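You operate a simulated robot arm through the tools that you are given. There is no shell and no other tool. Be economical: measure what you need, move in short steps, check, and stop when the job is done.

Carry out the task below with a simulated robot arm. There is one attempt and no reset: what you move stays moved.

TASK
Refill the feeder chute with 2 pads and feed one out.
Fine: pads from the mat; the dial stays on 1; switch the feeder off after.
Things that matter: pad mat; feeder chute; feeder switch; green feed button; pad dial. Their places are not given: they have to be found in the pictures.

It is judged by the outcome, as a careful person would: the job done as asked, and still so three seconds after it is handed in. It fails if anything else is knocked over, pushed out of place, dropped, spilled or broken.

THE ROBOT
A 6-joint arm with a two-finger parallel gripper, fixed in place. Base frame: the origin is at the foot of the arm, x ahead of it, y to its left, z up; the work surface is at about z = 88.1. Lengths are in cm, angles in rad, forces in N, time in s.
With the tool pointing down near the work surface it reaches from about 26 to 66 cm from the base axis. Its first joint turns from -1.152 to 1.152 rad. Payload 2.9 kg.
Tool frame: the origin (TCP) lies between the finger pads and is the grasp point; the fingertips stand 3 cm ahead of it; z points along the fingers, y is the line along which they close. The gripper opens to 11 cm. The fingers are 2 cm wide and 1 cm thick; the gripper's body (4.8 by 11.2 cm) begins 5.5 cm behind the TCP.
Orientation is that of the tool frame in the base frame, as a unit quaternion [w, x, y, z]. With the fingers straight down and closing along the base's y, the tool's x points along the base's -x, its y along +y and its z along -z.

THE INTERFACE
- The arm moves only by the tool nudge_tool. Its argument "deltas" is a list of rows, each an object of numbers (a shift or turn left out is 0, a gripper value left out holds the last): "wx", "wy", "wz": the turn, a rotation vector about the base's x, y, z in rad; "x", "y", "z": the shift along the base's x, y, z in cm; "gripper": the closure, from 0 (fully open) to 1 (shut). In form: [{"wx": .., "wy": .., "wz": .., "x": .., "y": .., "z": .., "gripper": ..}, ...]. A call has 1 to 12 rows; each row is the pose to reach, as a shift and turn from the pose commanded when the call began. A row lasts 0.2 s, in which the tool goes at most 5 cm and 0.15 rad; a call with a longer step from one row to the next is refused whole, and so is a gripper value outside its range. A pose out of reach is approached as far as the arm can. The call stops where the force on the tool passes 70 N (or 10 N more than at its start, if that is more) or the arm is blocked; 0.2 s more then pass. The fingers move at their own pace (about 10.8 cm/s each) and stop on an object; they squeeze with about 41 N. The grip force told is the motor's: it shows also when the fingers shut on nothing. Time passes only in rows, and 0.2 s behind the last, so rows that repeat a pose let the fingers close. It gives the time, the measured TCP pose, the force on the tool (base axes), the opening and the grip force at its end, in the units of the frame above (readings bear some noise), and new pictures: "views" is both (left out), scene, wrist or none.
- Cameras (640 x 400 px; columns grow to the right, rows downward): "scene" is fixed at [5.41, 41.45, 140.95]; the picture's right is [-0.92, -0.39, 0.00], its down [-0.13, 0.30, -0.95] and it looks along [0.37, -0.87, -0.32] (base axes); focal length 332 px, centre (320, 200). "wrist" rides on the gripper at [-3.6, 0, -5.7] in the tool frame; the picture's right is [0.00, -1.00, 0.00], its down [0.97, 0.00, -0.24] and it looks along [0.24, 0.00, 0.97] (tool axes); focal length 218 px, centre (320, 200).
- locate(camera, pixels): there is no depth. For up to 12 entries [column, row, z] of the newest picture of that camera ("zoom" is the newest enlarged one), the place [x, y] in the base frame at which the ray of that pixel passes the height z, good to about 0.3 cm. No time passes.
- zoom(camera, box): a new picture of the part [left, top, right, bottom] of that camera's present view, enlarged. No time passes.
- job_done(): hands the job in; it is judged then, once.

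Work in short steps. Measure before you move; look again where a grasp or a placing could have gone wrong, and mend it. You have 80 turns and 120 pictures in all, the two below and enlarged ones among them. Open the gripper and draw the arm clear of the work before you hand the job in, unless the task says otherwise; then end with one line.

The tools are called after "Request:" as name(argument=value, ...) on one line, values as JSON. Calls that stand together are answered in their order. nudge_tool: Moves the arm, as the interface text tells. Its arguments: {"type":"object","properties":{"deltas":{"type":"array","items":{"type":"object","properties":{"wx":{"type":"number"},"wy":{"type":"number"},"wz":{"type":"number"},"x":{"type":"number"},"y":{"type":"number"},"z":{"type":"number"},"gripper":{"type":"number"}}}},"views":{"type":"string","enum":["both","scene","wrist","none"]}},"required":["deltas"]} The other tools are called the same way: locate (camera, pixels) gives the place at which the rays of pixels pass given heights; zoom (camera, box) takes an enlarged picture of a part of a camera's view; job_done () hands the job in.

At the start:

```text
clock: 0.0
tcp_pos: [39.84, -8.33, 122.4]
ee_rot: [0.0, 0.0, 1.0, 0.0]
wrist_force: [-0.7, -1.2, -0.3]
width: 11.01
gripper_force: 0.1
```

scene: 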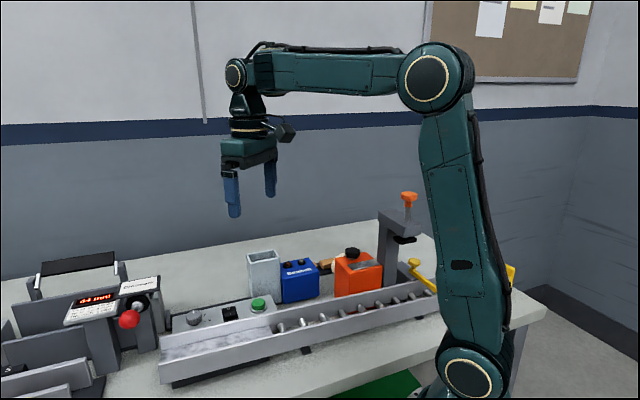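
wrist: 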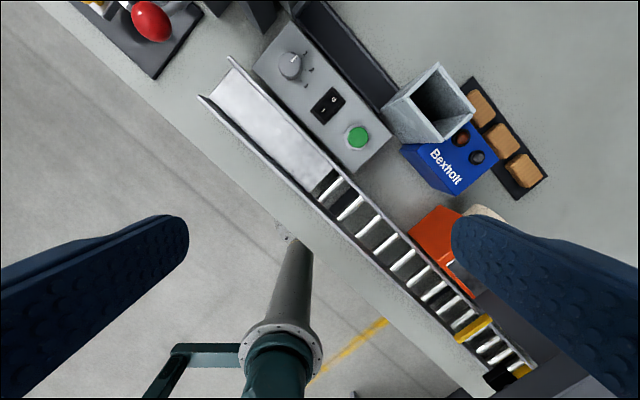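

The wrist view shows the feeder: dial (290,65), switch (327,105), green button (358,137), chute (430,100), pads on mat (505,140). I enlarge both views.

Request:
zoom(camera="wrist", box=[370, 50, 570, 210])

Request:
zoom(camera="wrist", box=[190, 0, 400, 180])

Request:
zoom(camera="scene", box=[160, 230, 400, 380])

Request:
locate(camera="wrist", pixels=[[480, 108, 89], [502, 140, 89], [524, 171, 89], [358, 137, 93], [327, 105, 93], [290, 65, 93], [438, 65, 100], [475, 108, 100], [383, 105, 100], [425, 140, 100]])

```text
2.50 times, centred on (470, 130) of wrist
```

zoom: 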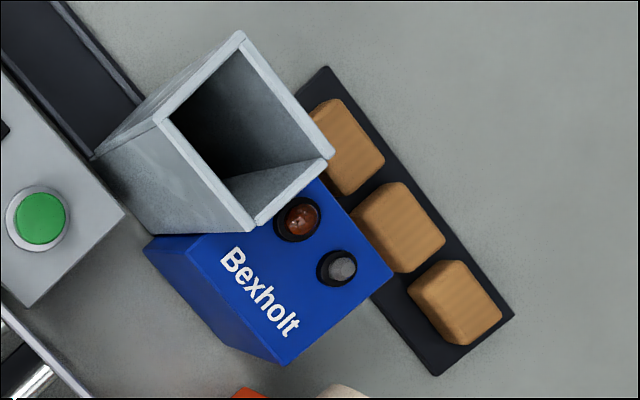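

```text
2.22 times, centred on (295, 90) of wrist
```

zoom: 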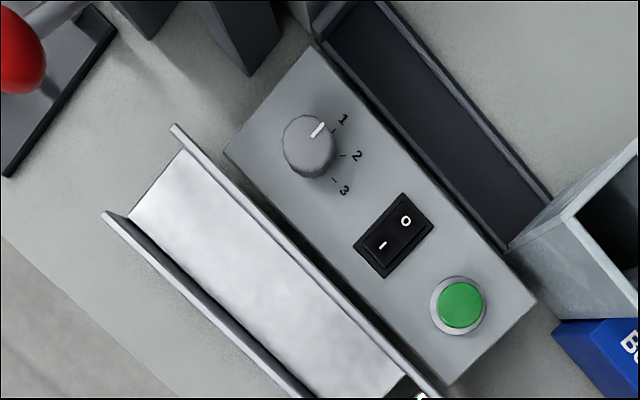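

```text
2.67 times, centred on (280, 305) of scene
```

zoom: 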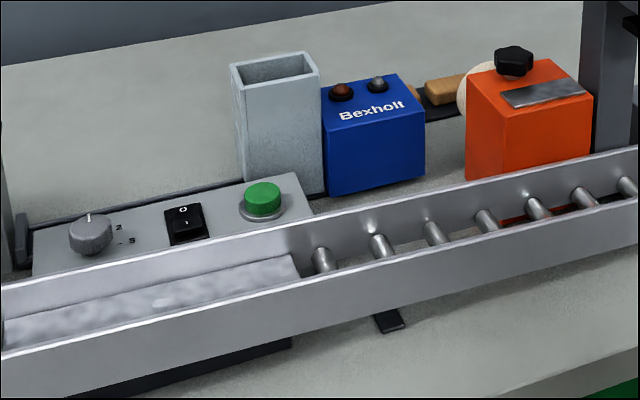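

```text
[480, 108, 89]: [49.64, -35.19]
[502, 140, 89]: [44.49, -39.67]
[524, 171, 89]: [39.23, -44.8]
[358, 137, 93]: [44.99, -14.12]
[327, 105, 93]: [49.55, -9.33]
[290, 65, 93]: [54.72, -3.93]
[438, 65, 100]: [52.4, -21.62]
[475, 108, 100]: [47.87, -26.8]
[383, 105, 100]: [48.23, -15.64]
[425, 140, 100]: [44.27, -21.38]
```

Three pads lie on a mat at about (49.6,-35.2), (44.5,-39.7), (39.2,-44.8). I move above them, turning the tool to line up with the mat, to look closely.

Request:
nudge_tool(deltas=[{"y": -4.2, "z": -1, "wz": 0.125}, {"y": -8.4, "z": -2, "wz": 0.25}, {"y": -12.6, "z": -3, "wz": 0.375}, {"y": -16.8, "z": -4, "wz": 0.5}, {"y": -21, "z": -5, "wz": 0.625}, {"y": -25, "z": -6, "wz": 0.75}, {"y": -27, "z": -8, "wz": 0.75}, {"y": -27, "z": -8, "wz": 0.75}])

```text
clock: 1.8
tcp_pos: [39.82, -35.4, 114.36]
ee_rot: [0.0, -0.367, 0.93, 0.0]
wrist_force: [0.2, 0.2, -0.7]
width: 10.99
gripper_force: 0.0
```

scene: 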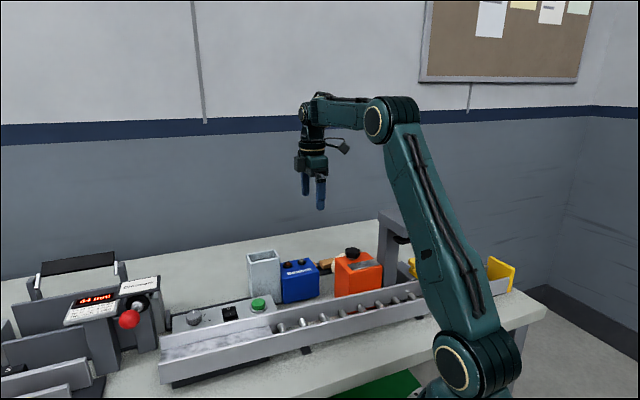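
wrist: 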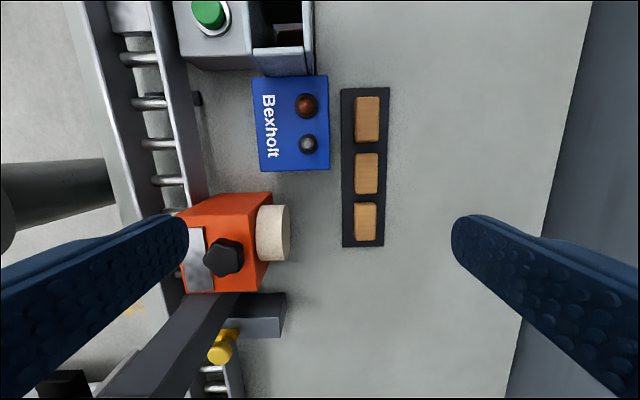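

Request:
zoom(camera="wrist", box=[170, 0, 410, 150])

Request:
zoom(camera="wrist", box=[230, 70, 430, 260])

Request:
locate(camera="wrist", pixels=[[367, 118, 90], [367, 174, 90], [366, 221, 90], [355, 97, 90], [379, 97, 90], [355, 142, 90], [379, 142, 90], [355, 153, 90], [379, 193, 90], [257, 75, 99], [328, 75, 99]])

```text
2.67 times, centred on (290, 75) of wrist
```

zoom: 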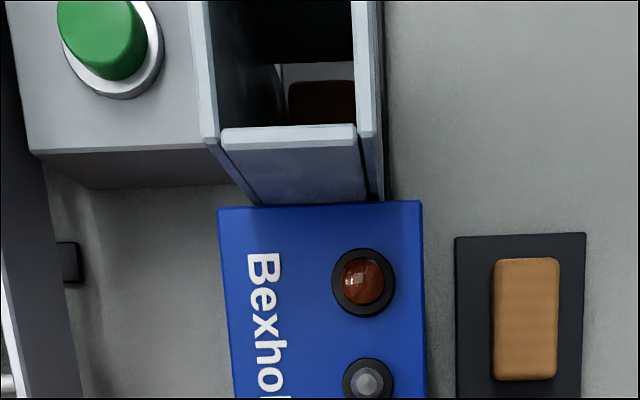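

```text
2.11 times, centred on (330, 165) of wrist
```

zoom: 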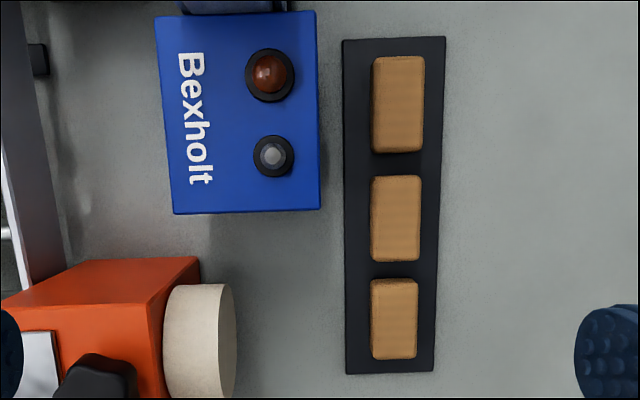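

```text
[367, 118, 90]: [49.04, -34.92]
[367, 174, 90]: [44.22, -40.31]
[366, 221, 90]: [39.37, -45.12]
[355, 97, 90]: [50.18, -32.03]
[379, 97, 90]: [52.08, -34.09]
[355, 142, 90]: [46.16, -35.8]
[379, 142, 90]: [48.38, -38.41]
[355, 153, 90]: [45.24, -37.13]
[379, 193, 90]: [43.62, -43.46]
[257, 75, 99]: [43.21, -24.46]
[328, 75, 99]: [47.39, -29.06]
```

The pads are aligned; the chute may already hold something brown. I go above the chute to look inside and to see the control panel.

Request:
nudge_tool(deltas=[{"x": 2, "y": 4, "z": 1}, {"x": 4, "y": 8, "z": 2}, {"x": 6, "y": 12, "z": 3}, {"x": 8, "y": 14.4, "z": 4}, {"x": 8, "y": 14.4, "z": 4}], views="wrist")

```text
clock: 3.0
tcp_pos: [47.9, -20.8, 118.47]
ee_rot: [0.0, -0.365, 0.931, 0.001]
wrist_force: [0.5, -0.1, 1.1]
width: 11.0
gripper_force: 0.0
```

wrist: 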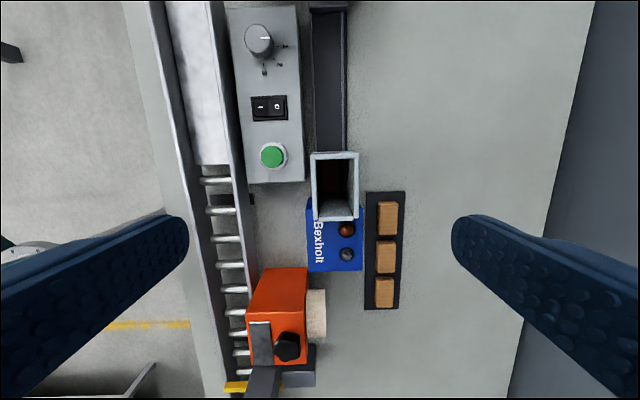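

Request:
zoom(camera="wrist", box=[280, 130, 420, 230])

Request:
zoom(camera="wrist", box=[210, 0, 370, 190])

Request:
locate(camera="wrist", pixels=[[311, 154, 100], [358, 152, 100], [314, 220, 100], [358, 217, 100], [388, 218, 90], [386, 257, 90], [384, 293, 90], [273, 156, 93], [261, 107, 93], [278, 106, 93], [388, 218, 92]])

```text
4.00 times, centred on (350, 180) of wrist
```

zoom: 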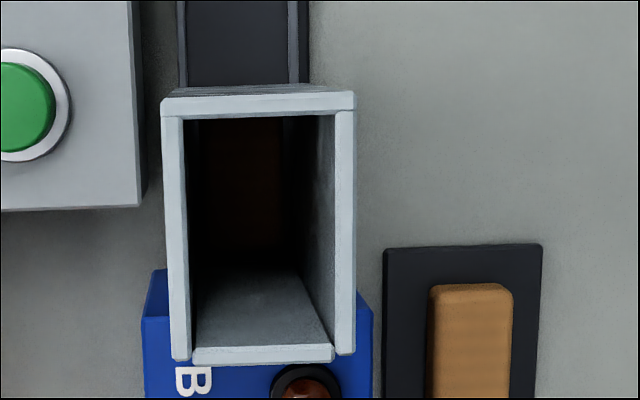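

```text
2.11 times, centred on (290, 95) of wrist
```

zoom: 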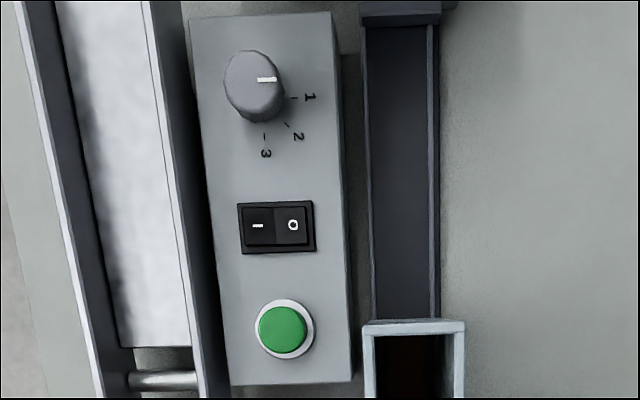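

```text
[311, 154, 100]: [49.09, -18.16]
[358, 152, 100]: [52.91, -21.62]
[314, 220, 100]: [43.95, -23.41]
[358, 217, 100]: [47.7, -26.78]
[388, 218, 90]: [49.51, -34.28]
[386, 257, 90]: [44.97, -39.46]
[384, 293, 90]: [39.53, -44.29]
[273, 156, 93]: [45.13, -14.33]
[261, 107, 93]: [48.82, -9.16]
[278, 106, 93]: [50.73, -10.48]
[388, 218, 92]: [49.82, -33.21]
```

The chute rim sits at z≈100, centre ≈(48.3,-22.6), its long side parallel to the mat (45°), with one brown pad visible inside. I go above the far pad (39.5,-44.7), narrowing the opening to about 6 cm.

Request:
nudge_tool(deltas=[{"x": -1.4, "y": -4, "z": -1, "wz": 0.038, "gripper": 0.4}, {"x": -2.8, "y": -8, "z": -2, "wz": 0.038}, {"x": -4.2, "y": -12, "z": -4, "wz": 0.038}, {"x": -5.6, "y": -16, "z": -6, "wz": 0.038}, {"x": -7, "y": -20, "z": -8, "wz": 0.038}, {"x": -8.4, "y": -23.9, "z": -10, "wz": 0.038}, {"x": -8.4, "y": -23.9, "z": -14, "wz": 0.038}, {"x": -8.4, "y": -23.9, "z": -14, "wz": 0.038}], views="both")

```text
clock: 4.8
tcp_pos: [39.35, -44.86, 104.26]
ee_rot: [0.001, -0.384, 0.923, 0.0]
wrist_force: [-0.6, 0.5, -0.3]
width: 6.61
gripper_force: 0.2
```

scene: 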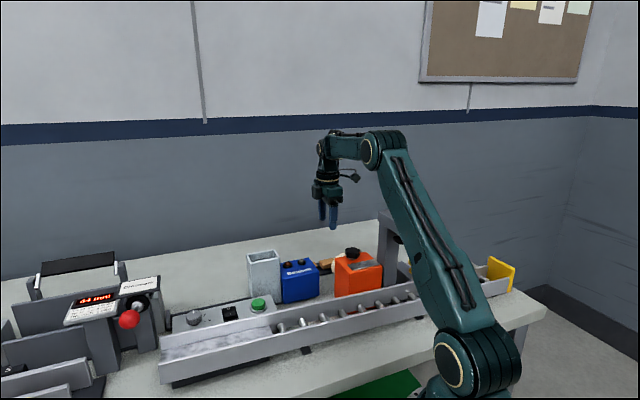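
wrist: 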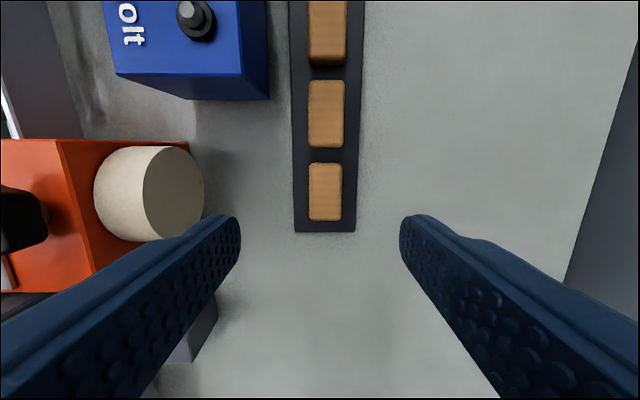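

Request:
locate(camera="wrist", pixels=[[309, 164, 90], [342, 164, 90], [309, 220, 90], [342, 220, 90], [308, 81, 90], [344, 81, 90], [309, 147, 90], [343, 147, 90]])

Request:
zoom(camera="wrist", box=[260, 0, 400, 240])

Request:
zoom(camera="scene", box=[290, 230, 370, 290])

```text
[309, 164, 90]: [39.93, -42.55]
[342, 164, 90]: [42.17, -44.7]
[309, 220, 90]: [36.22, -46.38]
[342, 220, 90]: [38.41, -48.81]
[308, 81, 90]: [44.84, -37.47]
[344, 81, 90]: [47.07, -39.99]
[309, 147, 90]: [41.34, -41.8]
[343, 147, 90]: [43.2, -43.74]
```

```text
1.67 times, centred on (330, 120) of wrist
```

zoom: 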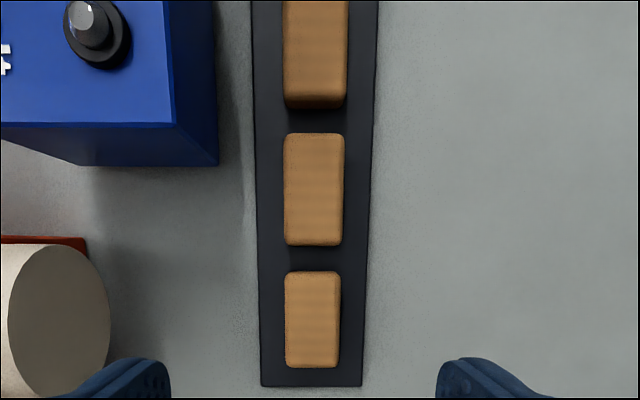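

```text
6.67 times, centred on (330, 260) of scene
```

zoom: 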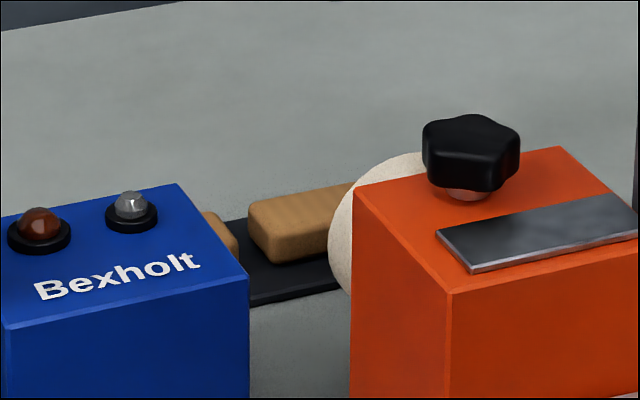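

Pad 3 centre is (39.2,-45.6). I descend so that the fingertips reach z≈89.3 (upper half of pad), and close.

Request:
nudge_tool(deltas=[{"x": -0.17, "y": -0.75, "z": -3}, {"x": -0.17, "y": -0.75, "z": -6}, {"x": -0.17, "y": -0.75, "z": -9}, {"x": -0.17, "y": -0.75, "z": -11}, {"x": -0.17, "y": -0.75, "z": -12}, {"x": -0.17, "y": -0.75, "z": -12}], views="both")

```text
clock: 6.2
tcp_pos: [39.02, -45.58, 92.23]
ee_rot: [0.001, -0.384, 0.923, 0.0]
wrist_force: [-0.9, 0.9, 0.4]
width: 6.63
gripper_force: 0.1
```

scene: 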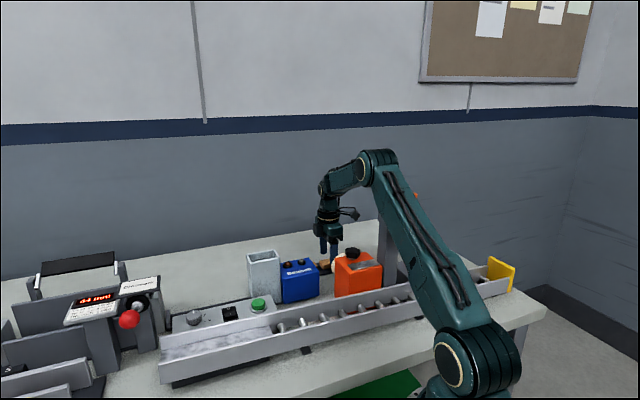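
wrist: 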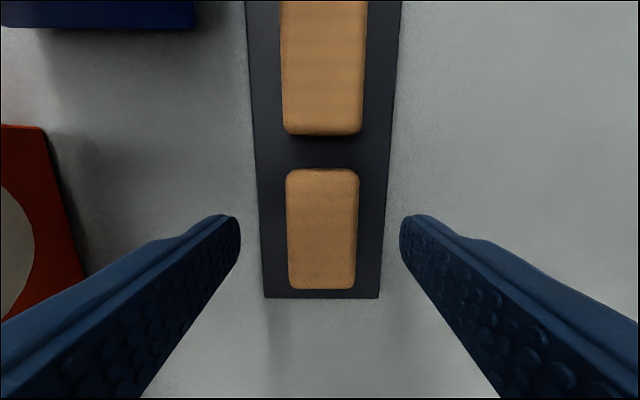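

The pad is centred between the fingers (columns 287–358). I close and lift slightly.

Request:
nudge_tool(deltas=[{"gripper": 0.7}, {"gripper": 1}, {"gripper": 1}, {"z": 1}, {"z": 4}, {"z": 8}, {"z": 12}, {"z": 15}, {"z": 15}], views="both")

```text
clock: 8.2
tcp_pos: [39.22, -45.63, 107.39]
ee_rot: [0.0, -0.384, 0.923, 0.001]
wrist_force: [0.6, -0.2, 0.0]
width: 0.02
gripper_force: 37.4
```

scene: 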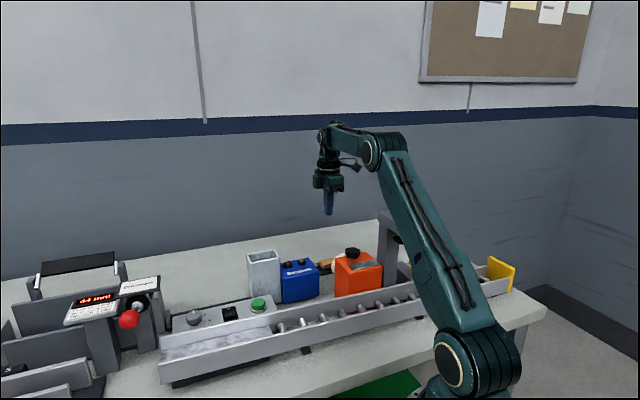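
wrist: 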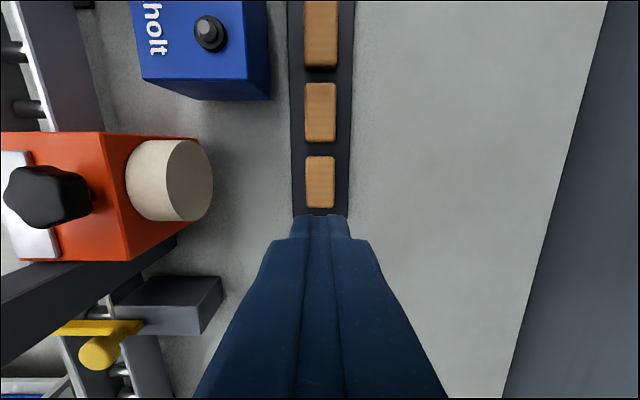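

The fingers shut above the pad (width 0), so it is thinner than assumed; it has not moved (pad at (320,182)). I measure again with a lower top height.

Request:
locate(camera="wrist", pixels=[[306, 157, 89.3], [334, 157, 89.3], [306, 207, 89.3], [334, 207, 89.3], [305, 83, 89.3], [335, 83, 89.3], [305, 142, 89.3], [335, 142, 89.3]])

Request:
nudge_tool(deltas=[{"gripper": 0.4, "z": -4}, {"z": -8}, {"z": -12}, {"z": -14}, {"z": -15.3}, {"z": -15.6}, {"z": -15.8}, {"z": -15.8}], views="wrist")

```text
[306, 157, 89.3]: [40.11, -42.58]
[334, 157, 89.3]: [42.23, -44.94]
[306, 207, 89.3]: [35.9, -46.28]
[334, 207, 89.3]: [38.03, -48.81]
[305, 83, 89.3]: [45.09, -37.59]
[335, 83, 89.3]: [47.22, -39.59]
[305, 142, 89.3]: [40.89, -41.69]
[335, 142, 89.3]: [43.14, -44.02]
```

```text
clock: 10.0
tcp_pos: [39.19, -45.48, 91.56]
ee_rot: [-0.001, -0.384, 0.923, 0.0]
wrist_force: [0.2, 0.5, -0.5]
width: 6.61
gripper_force: 0.0
```

wrist: 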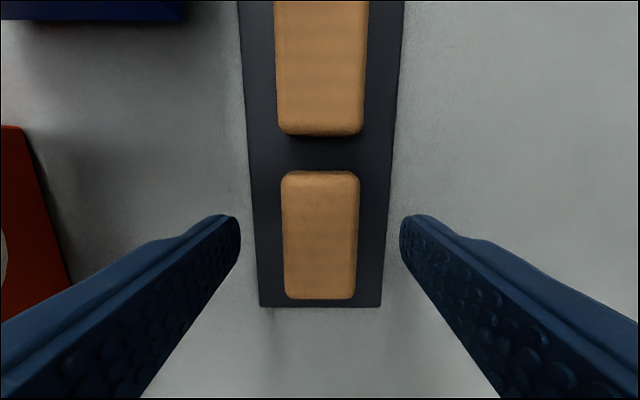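

Fingertips are now at ≈88.55; the pad top appears only slightly above them. I go down gently until near contact with the mat.

Request:
nudge_tool(deltas=[{"z": -0.1, "gripper": 0.55}, {"z": -0.2}, {"z": -0.2}], views="wrist")

Request:
zoom(camera="scene", box=[290, 200, 390, 290])

```text
clock: 10.8
tcp_pos: [39.28, -45.67, 91.27]
ee_rot: [0.0, -0.385, 0.923, -0.001]
wrist_force: [0.4, 0.3, 0.2]
width: 4.94
gripper_force: 0.1
```

wrist: 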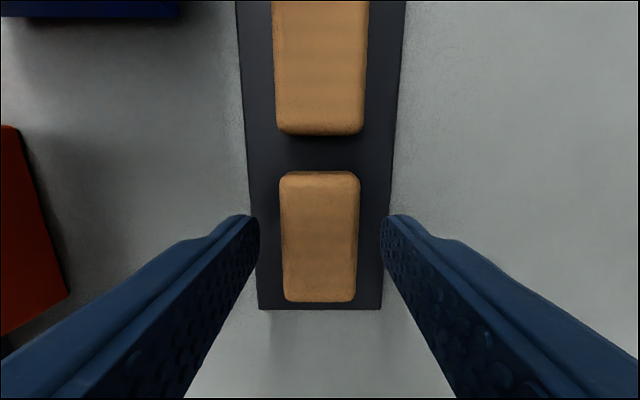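

```text
4.44 times, centred on (340, 245) of scene
```

zoom: 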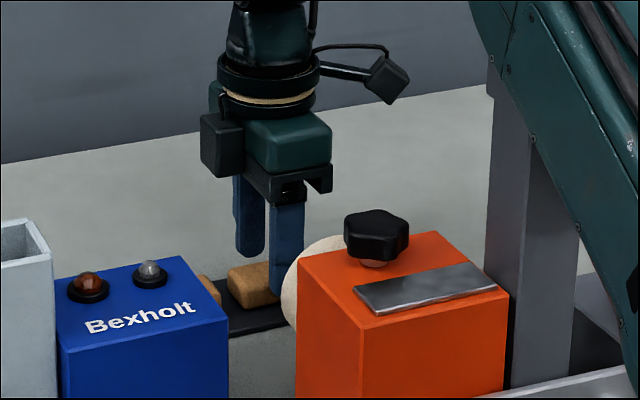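

No contact yet with tips at 88.3. I close here and check the width.

Request:
nudge_tool(deltas=[{"gripper": 0.65}, {"gripper": 0.75}, {"gripper": 0.85}, {"gripper": 1}, {"gripper": 1}], views="wrist")

```text
clock: 12.0
tcp_pos: [39.36, -45.59, 91.36]
ee_rot: [0.0, -0.384, 0.923, 0.0]
wrist_force: [0.1, -0.2, -0.8]
width: 3.18
gripper_force: 40.8
```

wrist: 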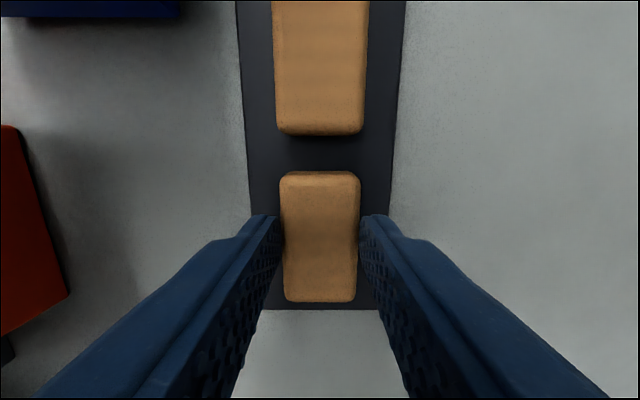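

Gripped (width 3.18). I lift and carry it above the chute.

Request:
nudge_tool(deltas=[{"z": 3}, {"z": 7}, {"z": 11}, {"z": 15}, {"x": 1.5, "y": 3.9, "z": 16}, {"x": 3, "y": 7.8, "z": 16}, {"x": 4.5, "y": 11.7, "z": 16}, {"x": 6, "y": 15.6, "z": 16}, {"x": 7.5, "y": 19.5, "z": 16}, {"x": 9.1, "y": 23.1, "z": 16}, {"x": 9.1, "y": 23.1, "z": 16}], views="both")

```text
clock: 14.4
tcp_pos: [48.26, -22.32, 107.52]
ee_rot: [0.0, -0.384, 0.923, 0.0]
wrist_force: [-0.8, 0.1, -0.8]
width: 3.19
gripper_force: 41.2
```

scene: 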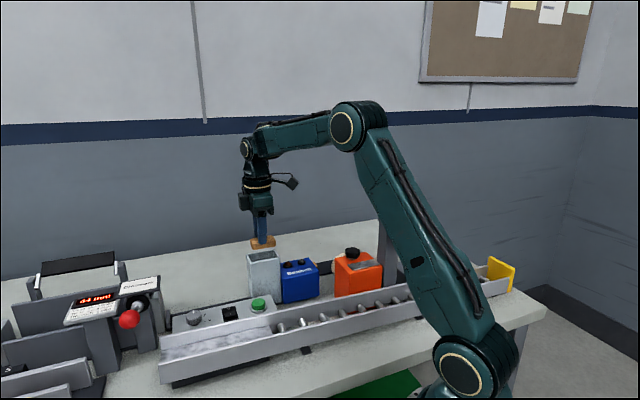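
wrist: 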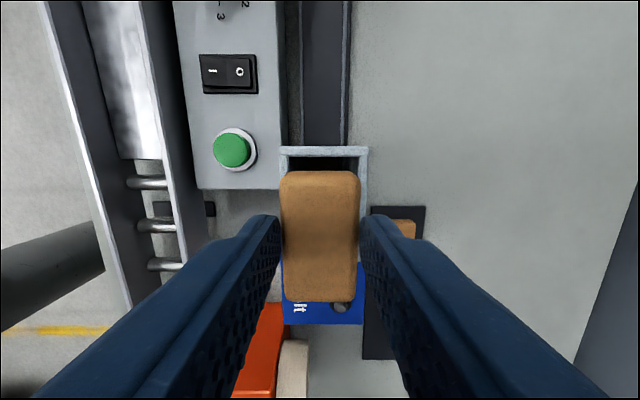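

Request:
zoom(camera="wrist", box=[250, 130, 400, 220])

Request:
zoom(camera="scene", box=[220, 220, 320, 310])

Request:
locate(camera="wrist", pixels=[[281, 147, 100], [368, 147, 100], [290, 157, 100], [358, 157, 100]])

```text
4.27 times, centred on (325, 175) of wrist
```

zoom: 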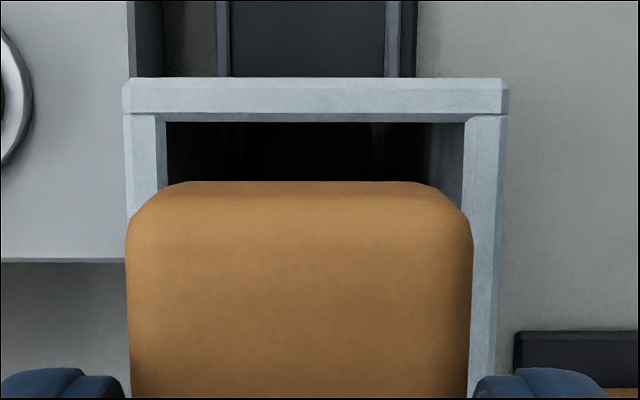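

```text
4.44 times, centred on (270, 265) of scene
```

zoom: 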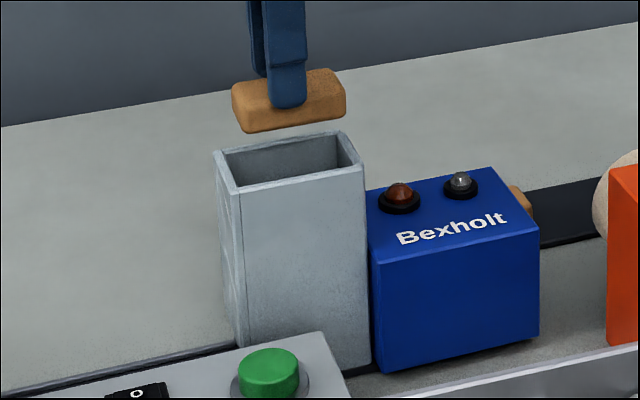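

```text
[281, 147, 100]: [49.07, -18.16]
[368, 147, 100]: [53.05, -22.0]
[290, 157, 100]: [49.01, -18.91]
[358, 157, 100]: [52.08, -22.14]
```

The pad hangs below the fingertips and lines up with the chute (centre ≈(48.35,-22.6)). I shift slightly and lower so the pad's lower edge enters the rim.

Request:
nudge_tool(deltas=[{"x": 0.1, "z": -1.5}, {"x": 0.1, "z": -2.8}, {"x": 0.1, "z": -3.6}, {"x": 0.1, "z": -4.0}, {"x": 0.1, "z": -4.0}], views="both")

Request:
zoom(camera="scene", box=[220, 220, 320, 310])

```text
clock: 15.6
tcp_pos: [48.49, -22.5, 103.33]
ee_rot: [0.0, -0.383, 0.924, 0.001]
wrist_force: [0.0, -0.9, -1.3]
width: 3.18
gripper_force: 41.2
```

scene: 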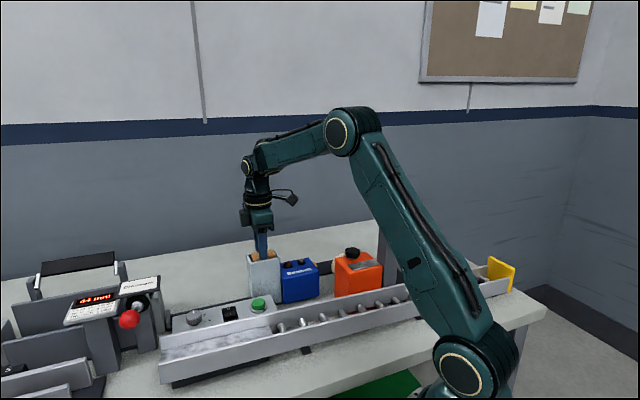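
wrist: 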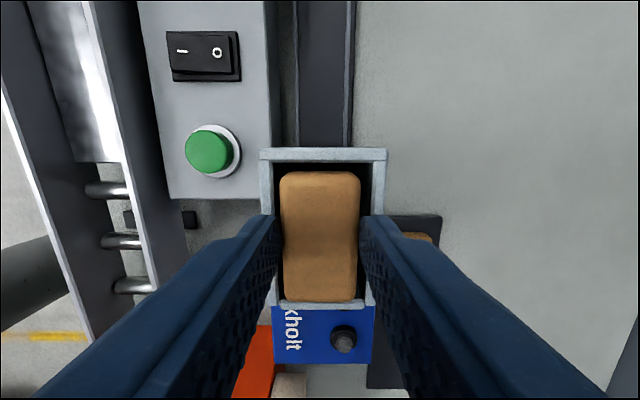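

```text
4.44 times, centred on (270, 265) of scene
```

zoom: 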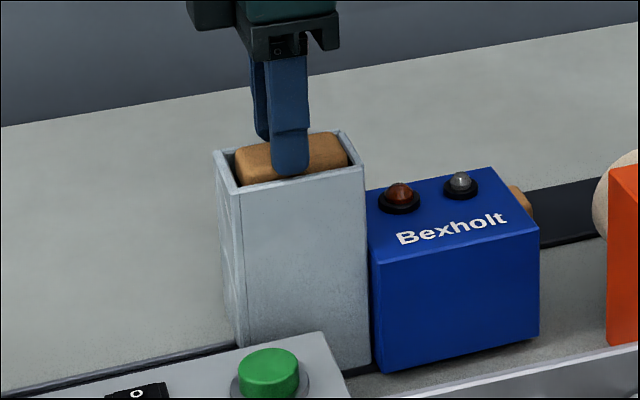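

The pad is inside the rim outline with clearance all round. A small centring shift (+0.14 x), then release.

Request:
nudge_tool(deltas=[{"x": 0.14, "z": -0.1}, {"x": 0.14, "z": -0.15}, {"x": 0.14, "z": -0.15, "gripper": 0.5}, {"x": 0.14, "z": -0.15, "gripper": 0.5}, {"x": 0.14, "z": 2}, {"x": 0.14, "z": 6}, {"x": 0.14, "z": 10}, {"x": 0.14, "z": 10}], views="both")

Request:
zoom(camera="wrist", box=[240, 100, 420, 260])

```text
clock: 17.4
tcp_pos: [48.65, -22.59, 113.37]
ee_rot: [0.0, -0.384, 0.923, 0.0]
wrist_force: [-0.7, -0.5, 1.0]
width: 5.49
gripper_force: 0.0
```

scene: 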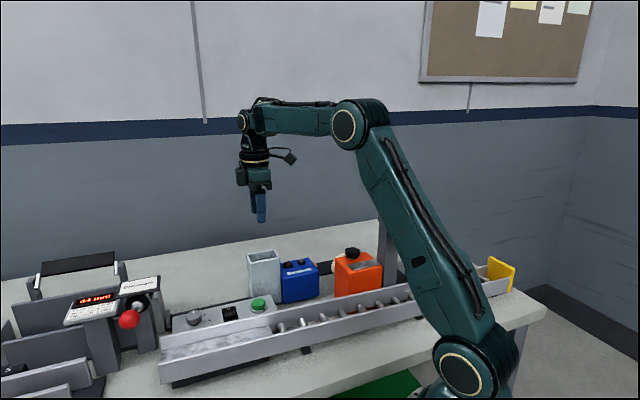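
wrist: 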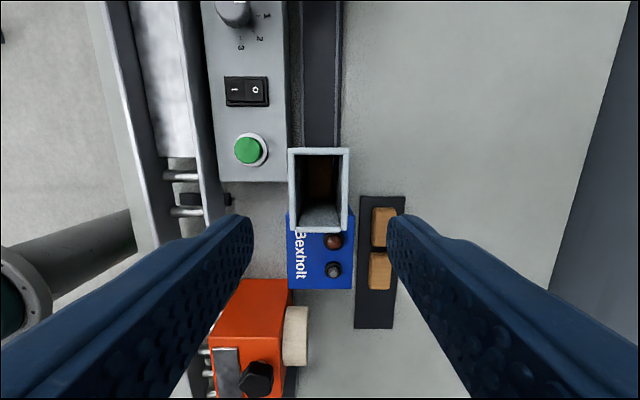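

```text
2.50 times, centred on (330, 180) of wrist
```

zoom: 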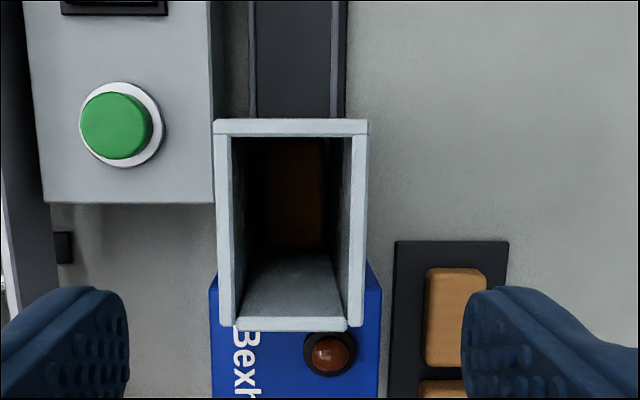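

The first pad lies flat in the chute. Now pad 2 at about (44.1,-40.7).

Request:
nudge_tool(deltas=[{"x": -1.1, "y": -4.5}, {"x": -2.2, "y": -9}, {"x": -3.3, "y": -13.5}, {"x": -4.5, "y": -18.2}, {"x": -4.5, "y": -18.2, "z": -4.5}, {"x": -4.5, "y": -18.2, "z": -9}, {"x": -4.5, "y": -18.2, "z": -9}], views="wrist")

Request:
zoom(camera="wrist", box=[230, 80, 410, 240])

```text
clock: 19.0
tcp_pos: [44.04, -40.79, 104.43]
ee_rot: [-0.001, -0.385, 0.923, 0.001]
wrist_force: [0.1, -0.8, 0.1]
width: 5.5
gripper_force: 0.0
```

wrist: 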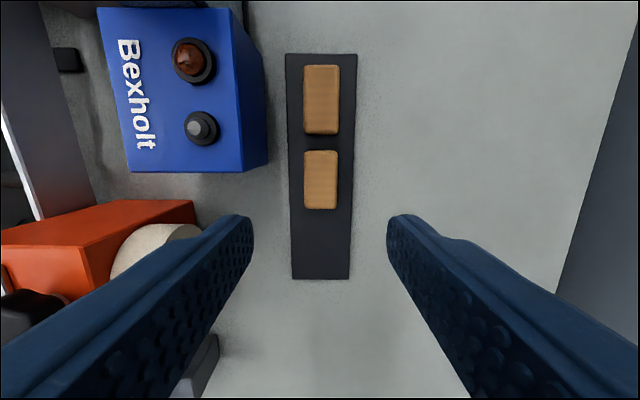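

```text
2.50 times, centred on (320, 160) of wrist
```

zoom: 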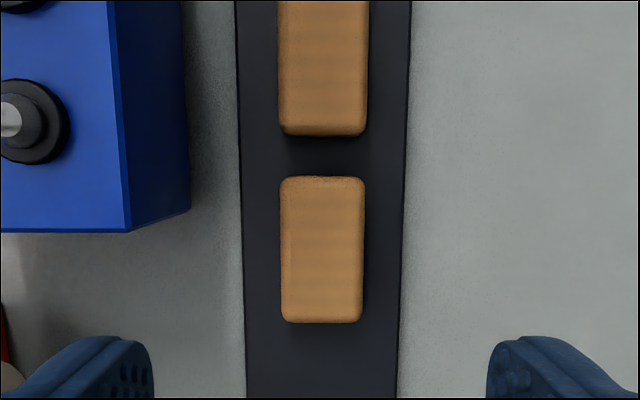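

Pad 2 centred laterally; it sits ≈0.45 cm back along the mat, so I shift (+0.3,+0.3), descend and close.

Request:
nudge_tool(deltas=[{"x": 0.3, "y": 0.3, "z": -4}, {"x": 0.3, "y": 0.3, "z": -8}, {"x": 0.3, "y": 0.3, "z": -11.5}, {"x": 0.3, "y": 0.3, "z": -12.7}, {"x": 0.3, "y": 0.3, "z": -13.0}, {"x": 0.3, "y": 0.3, "z": -13.0, "gripper": 0.65}, {"x": 0.3, "y": 0.3, "z": -13.0, "gripper": 0.8}, {"x": 0.3, "y": 0.3, "z": -13.0, "gripper": 1}, {"x": 0.3, "y": 0.3, "z": -13.0, "gripper": 1}], views="wrist")

```text
clock: 21.0
tcp_pos: [44.33, -40.37, 91.38]
ee_rot: [0.0, -0.384, 0.923, 0.0]
wrist_force: [0.0, 0.3, -0.1]
width: 3.18
gripper_force: 40.7
```

wrist: 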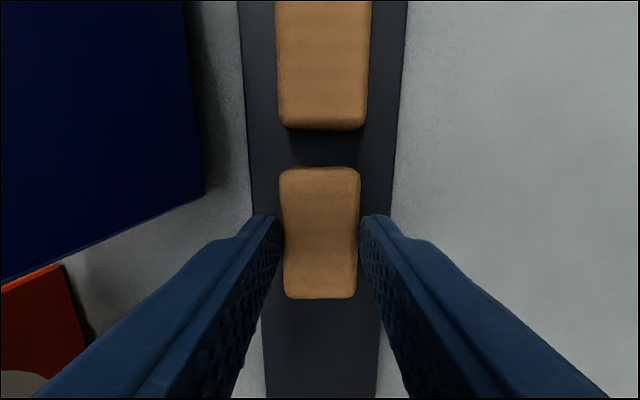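

Gripped (3.18). Lift, carry above the chute and lower to the rim.

Request:
nudge_tool(deltas=[{"z": 3}, {"z": 7}, {"z": 11}, {"z": 15}, {"z": 16.5}, {"x": 1, "y": 4.45, "z": 16.5}, {"x": 2, "y": 8.9, "z": 16.5}, {"x": 3, "y": 13.3, "z": 16.5}, {"x": 4.1, "y": 17.8, "z": 16}, {"x": 4.1, "y": 17.8, "z": 16}, {"x": 4.1, "y": 17.8, "z": 14}, {"x": 4.1, "y": 17.8, "z": 14}], views="wrist")

Request:
nudge_tool(deltas=[{"z": -1}, {"z": -1.7}, {"z": -2.0}, {"z": -2.0}], views="wrist")

Request:
zoom(camera="scene", box=[220, 220, 320, 310])

```text
clock: 23.6
tcp_pos: [48.36, -22.78, 105.26]
ee_rot: [0.001, -0.384, 0.923, -0.001]
wrist_force: [0.5, -1.0, -0.5]
width: 3.19
gripper_force: 41.0
```

wrist: 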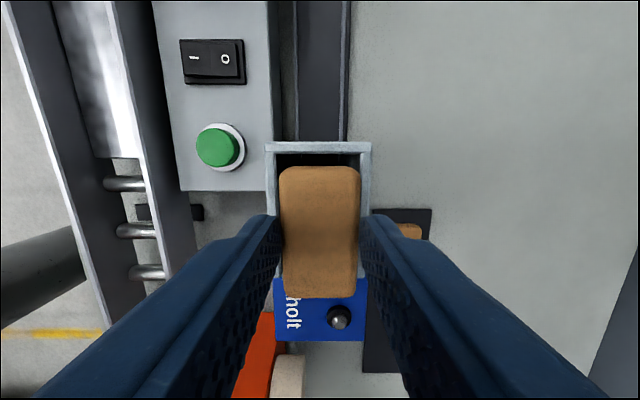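

```text
clock: 24.6
tcp_pos: [48.37, -22.65, 103.39]
ee_rot: [0.0, -0.385, 0.923, 0.0]
wrist_force: [0.3, 0.1, -0.7]
width: 3.18
gripper_force: 40.7
```

wrist: 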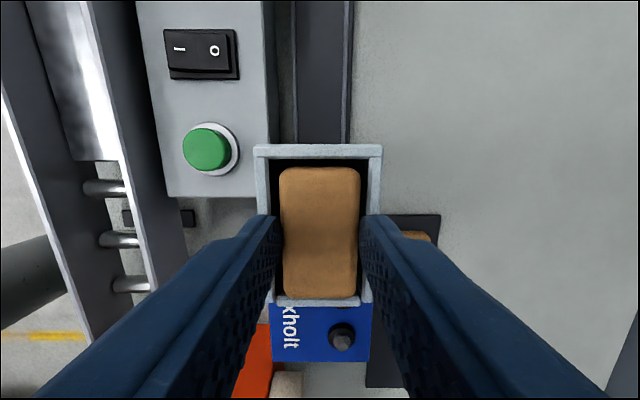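

```text
4.44 times, centred on (270, 265) of scene
```

zoom: 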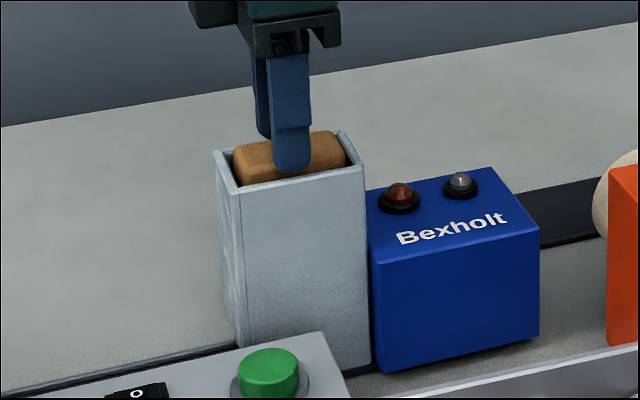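

The pad is centred within the rim. Release and rise.

Request:
nudge_tool(deltas=[{"z": -0.15}, {"z": -0.15, "gripper": 0.5}, {"z": -0.15, "gripper": 0.5}, {"z": 2}, {"z": 6}, {"z": 10}, {"x": 2, "y": 4, "z": 10}, {"x": 3, "y": 8, "z": 10}, {"x": 3, "y": 8, "z": 10}], views="both")

Request:
zoom(camera="wrist", box=[220, 180, 400, 320])

Request:
zoom(camera="scene", box=[170, 280, 290, 350])

```text
clock: 26.6
tcp_pos: [51.52, -14.65, 113.52]
ee_rot: [0.001, -0.384, 0.923, 0.0]
wrist_force: [1.1, 0.2, -0.9]
width: 5.51
gripper_force: 0.1
```

scene: 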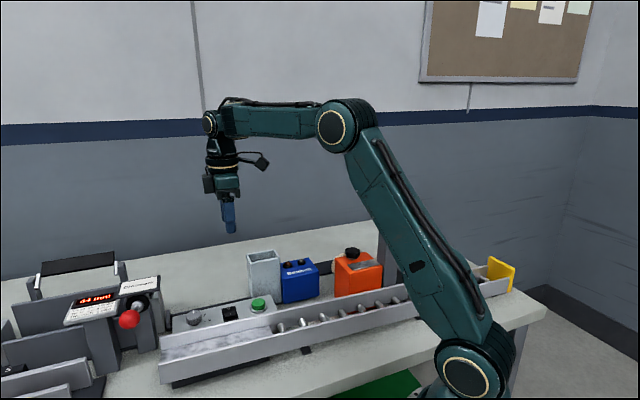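
wrist: 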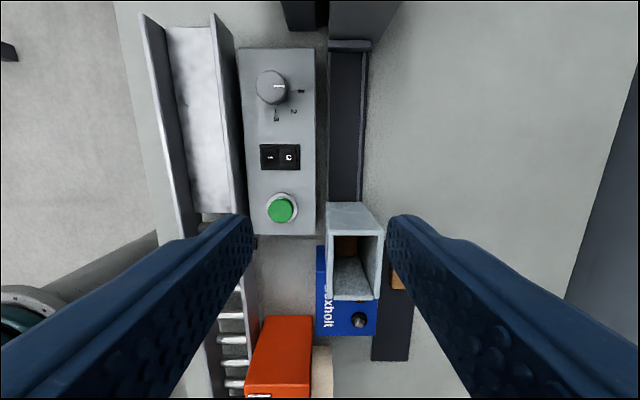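

```text
2.86 times, centred on (310, 250) of wrist
```

zoom: 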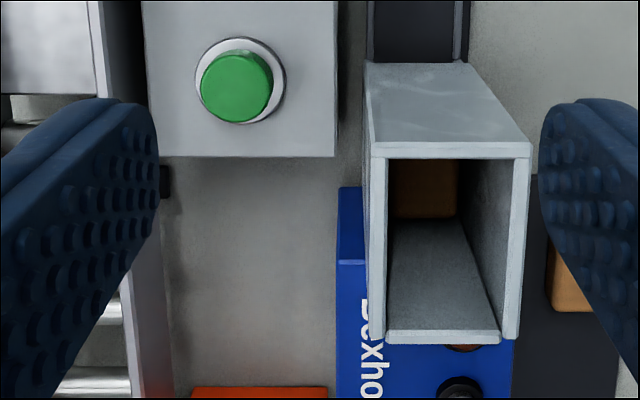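

```text
5.33 times, centred on (230, 315) of scene
```

zoom: 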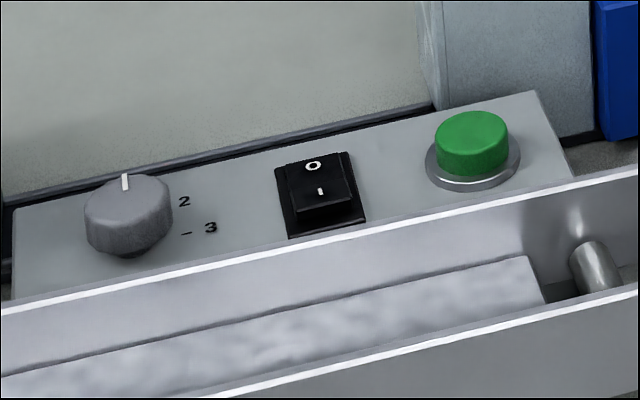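

Both pads are in. Now I examine the switch and dial closely.

Request:
zoom(camera="scene", box=[210, 295, 250, 325])

Request:
zoom(camera="wrist", box=[240, 50, 330, 230])

Request:
locate(camera="wrist", pixels=[[282, 210, 93.5], [270, 157, 92.5], [289, 157, 92.5], [272, 88, 93.5], [240, 50, 91], [316, 49, 91], [316, 234, 91], [247, 236, 91], [262, 144, 92], [300, 144, 92], [260, 170, 92], [300, 170, 92]])

```text
13.33 times, centred on (230, 310) of scene
```

zoom: 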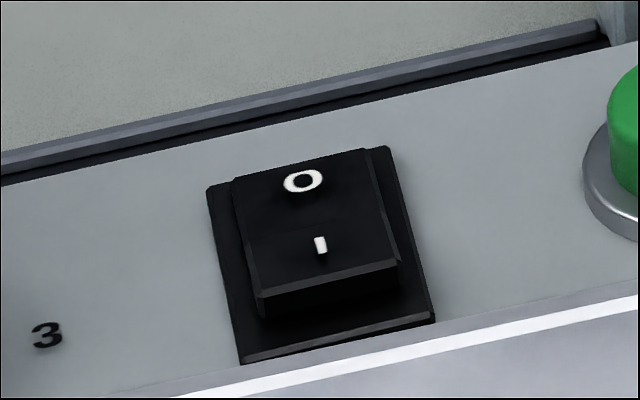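

```text
2.22 times, centred on (285, 140) of wrist
```

zoom: 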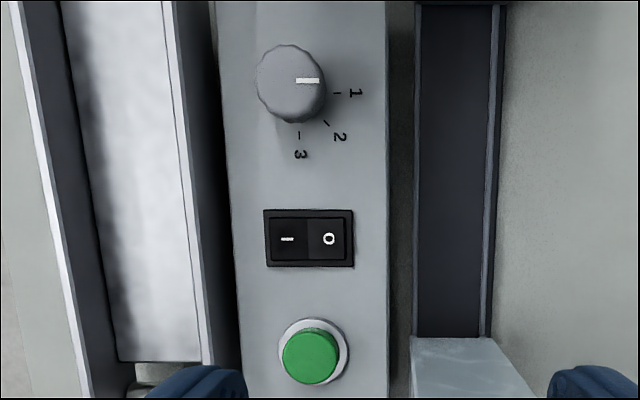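

```text
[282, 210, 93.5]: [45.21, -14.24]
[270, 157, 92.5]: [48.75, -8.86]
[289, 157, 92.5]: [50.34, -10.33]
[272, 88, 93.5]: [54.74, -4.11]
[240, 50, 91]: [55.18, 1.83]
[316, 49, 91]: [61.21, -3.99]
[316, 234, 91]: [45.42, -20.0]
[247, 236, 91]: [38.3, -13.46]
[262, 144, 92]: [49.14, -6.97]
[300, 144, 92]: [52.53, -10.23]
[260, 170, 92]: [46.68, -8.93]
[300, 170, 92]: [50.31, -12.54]
```

The O side of the rocker is pressed (off) and the dial points to 1. The I half is at ≈(48.7,-8.8), z≈93. I close the fingers and go above it.

Request:
nudge_tool(deltas=[{"x": -1.4, "y": 3, "z": -1, "gripper": 1}, {"x": -2.83, "y": 5.79, "z": -4}, {"x": -2.83, "y": 5.79, "z": -8}, {"x": -2.83, "y": 5.79, "z": -12}, {"x": -2.83, "y": 5.79, "z": -14.5}, {"x": -2.83, "y": 5.79, "z": -14.5}], views="both")

Request:
zoom(camera="scene", box=[190, 260, 270, 330])

```text
clock: 28.0
tcp_pos: [48.54, -8.8, 99.03]
ee_rot: [-0.001, -0.384, 0.923, -0.001]
wrist_force: [-0.2, -0.3, 0.4]
width: 0.04
gripper_force: 37.4
```

scene: 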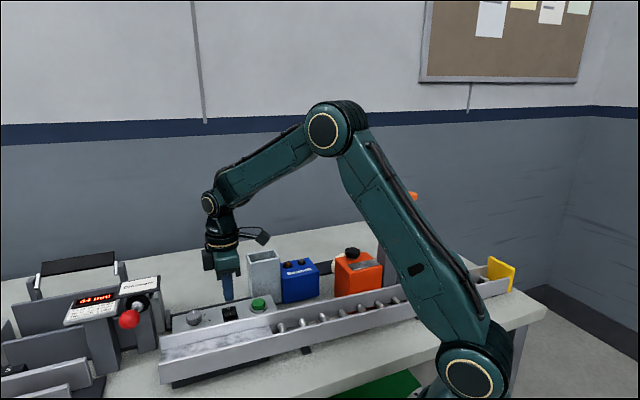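
wrist: 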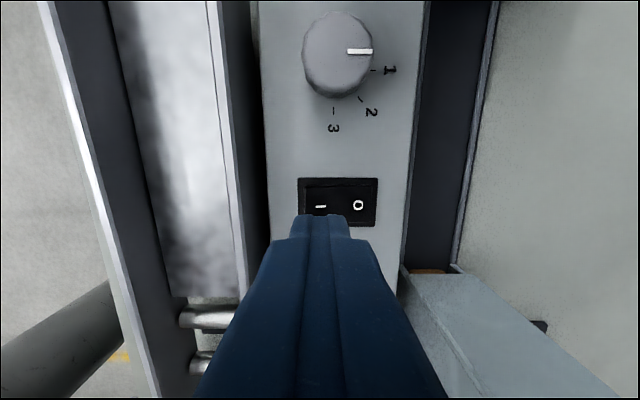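

```text
5.71 times, centred on (230, 295) of scene
```

zoom: 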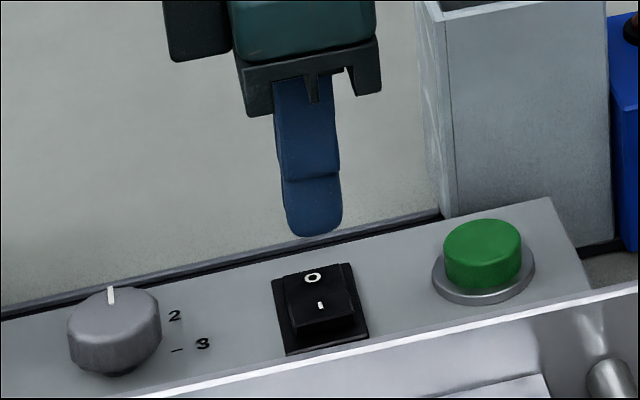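

Request:
locate(camera="wrist", pixels=[[320, 207, 93], [357, 205, 92.5], [320, 207, 92.5], [298, 178, 92], [378, 178, 92]])

```text
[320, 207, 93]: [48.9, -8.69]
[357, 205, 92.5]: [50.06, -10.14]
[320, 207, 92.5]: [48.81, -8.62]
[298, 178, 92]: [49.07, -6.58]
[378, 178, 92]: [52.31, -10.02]
```

I descend in small steps onto the I half.

Request:
nudge_tool(deltas=[{"x": 0.04, "y": 0.19, "z": -1.5}, {"x": 0.04, "y": 0.19, "z": -2.5}, {"x": 0.04, "y": 0.19, "z": -2.9}, {"x": 0.04, "y": 0.19, "z": -3.2}, {"x": 0.04, "y": 0.19, "z": -3.4}], views="scene")

Request:
zoom(camera="scene", box=[190, 280, 270, 330])

```text
clock: 29.2
tcp_pos: [48.63, -8.6, 95.44]
ee_rot: [0.001, -0.384, 0.923, 0.0]
wrist_force: [0.3, 0.2, 0.7]
width: 0.0
gripper_force: 37.5
```

scene: 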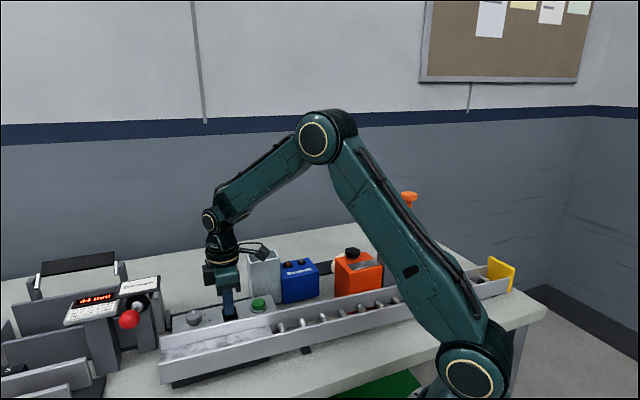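

```text
8.00 times, centred on (230, 305) of scene
```

zoom: 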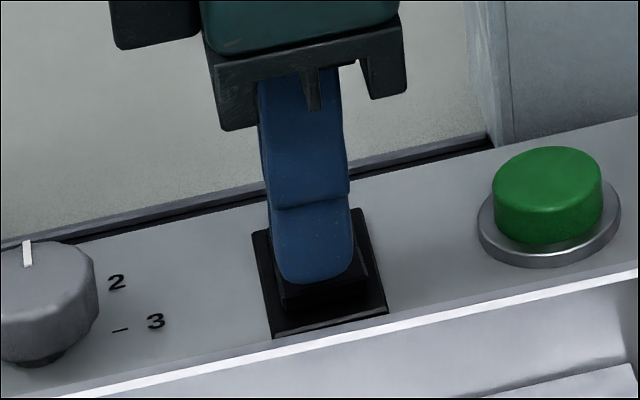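

No contact force yet; continue down in fine steps.

Request:
nudge_tool(deltas=[{"z": -0.2}, {"z": -0.4}, {"z": -0.6}, {"z": -0.6}], views="scene")

Request:
zoom(camera="scene", box=[190, 280, 270, 330])

```text
clock: 30.2
tcp_pos: [48.73, -8.69, 94.82]
ee_rot: [0.0, -0.384, 0.923, 0.0]
wrist_force: [-0.1, 0.1, 0.3]
width: 0.0
gripper_force: 37.8
```

scene: 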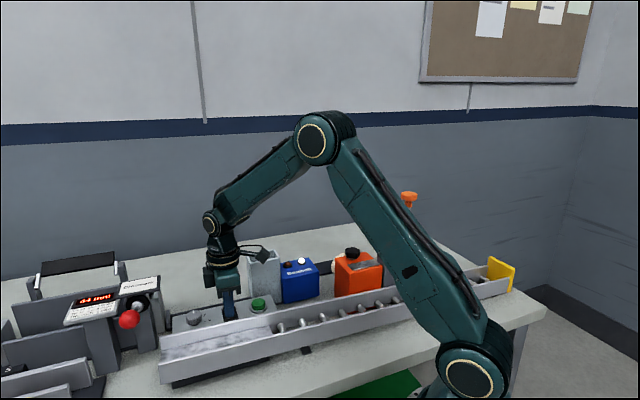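

```text
8.00 times, centred on (230, 305) of scene
```

zoom: 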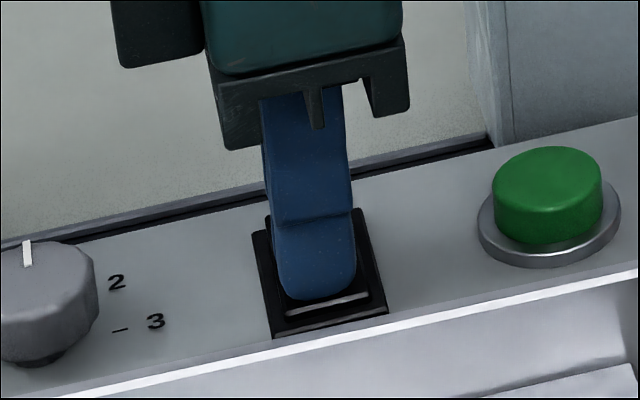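

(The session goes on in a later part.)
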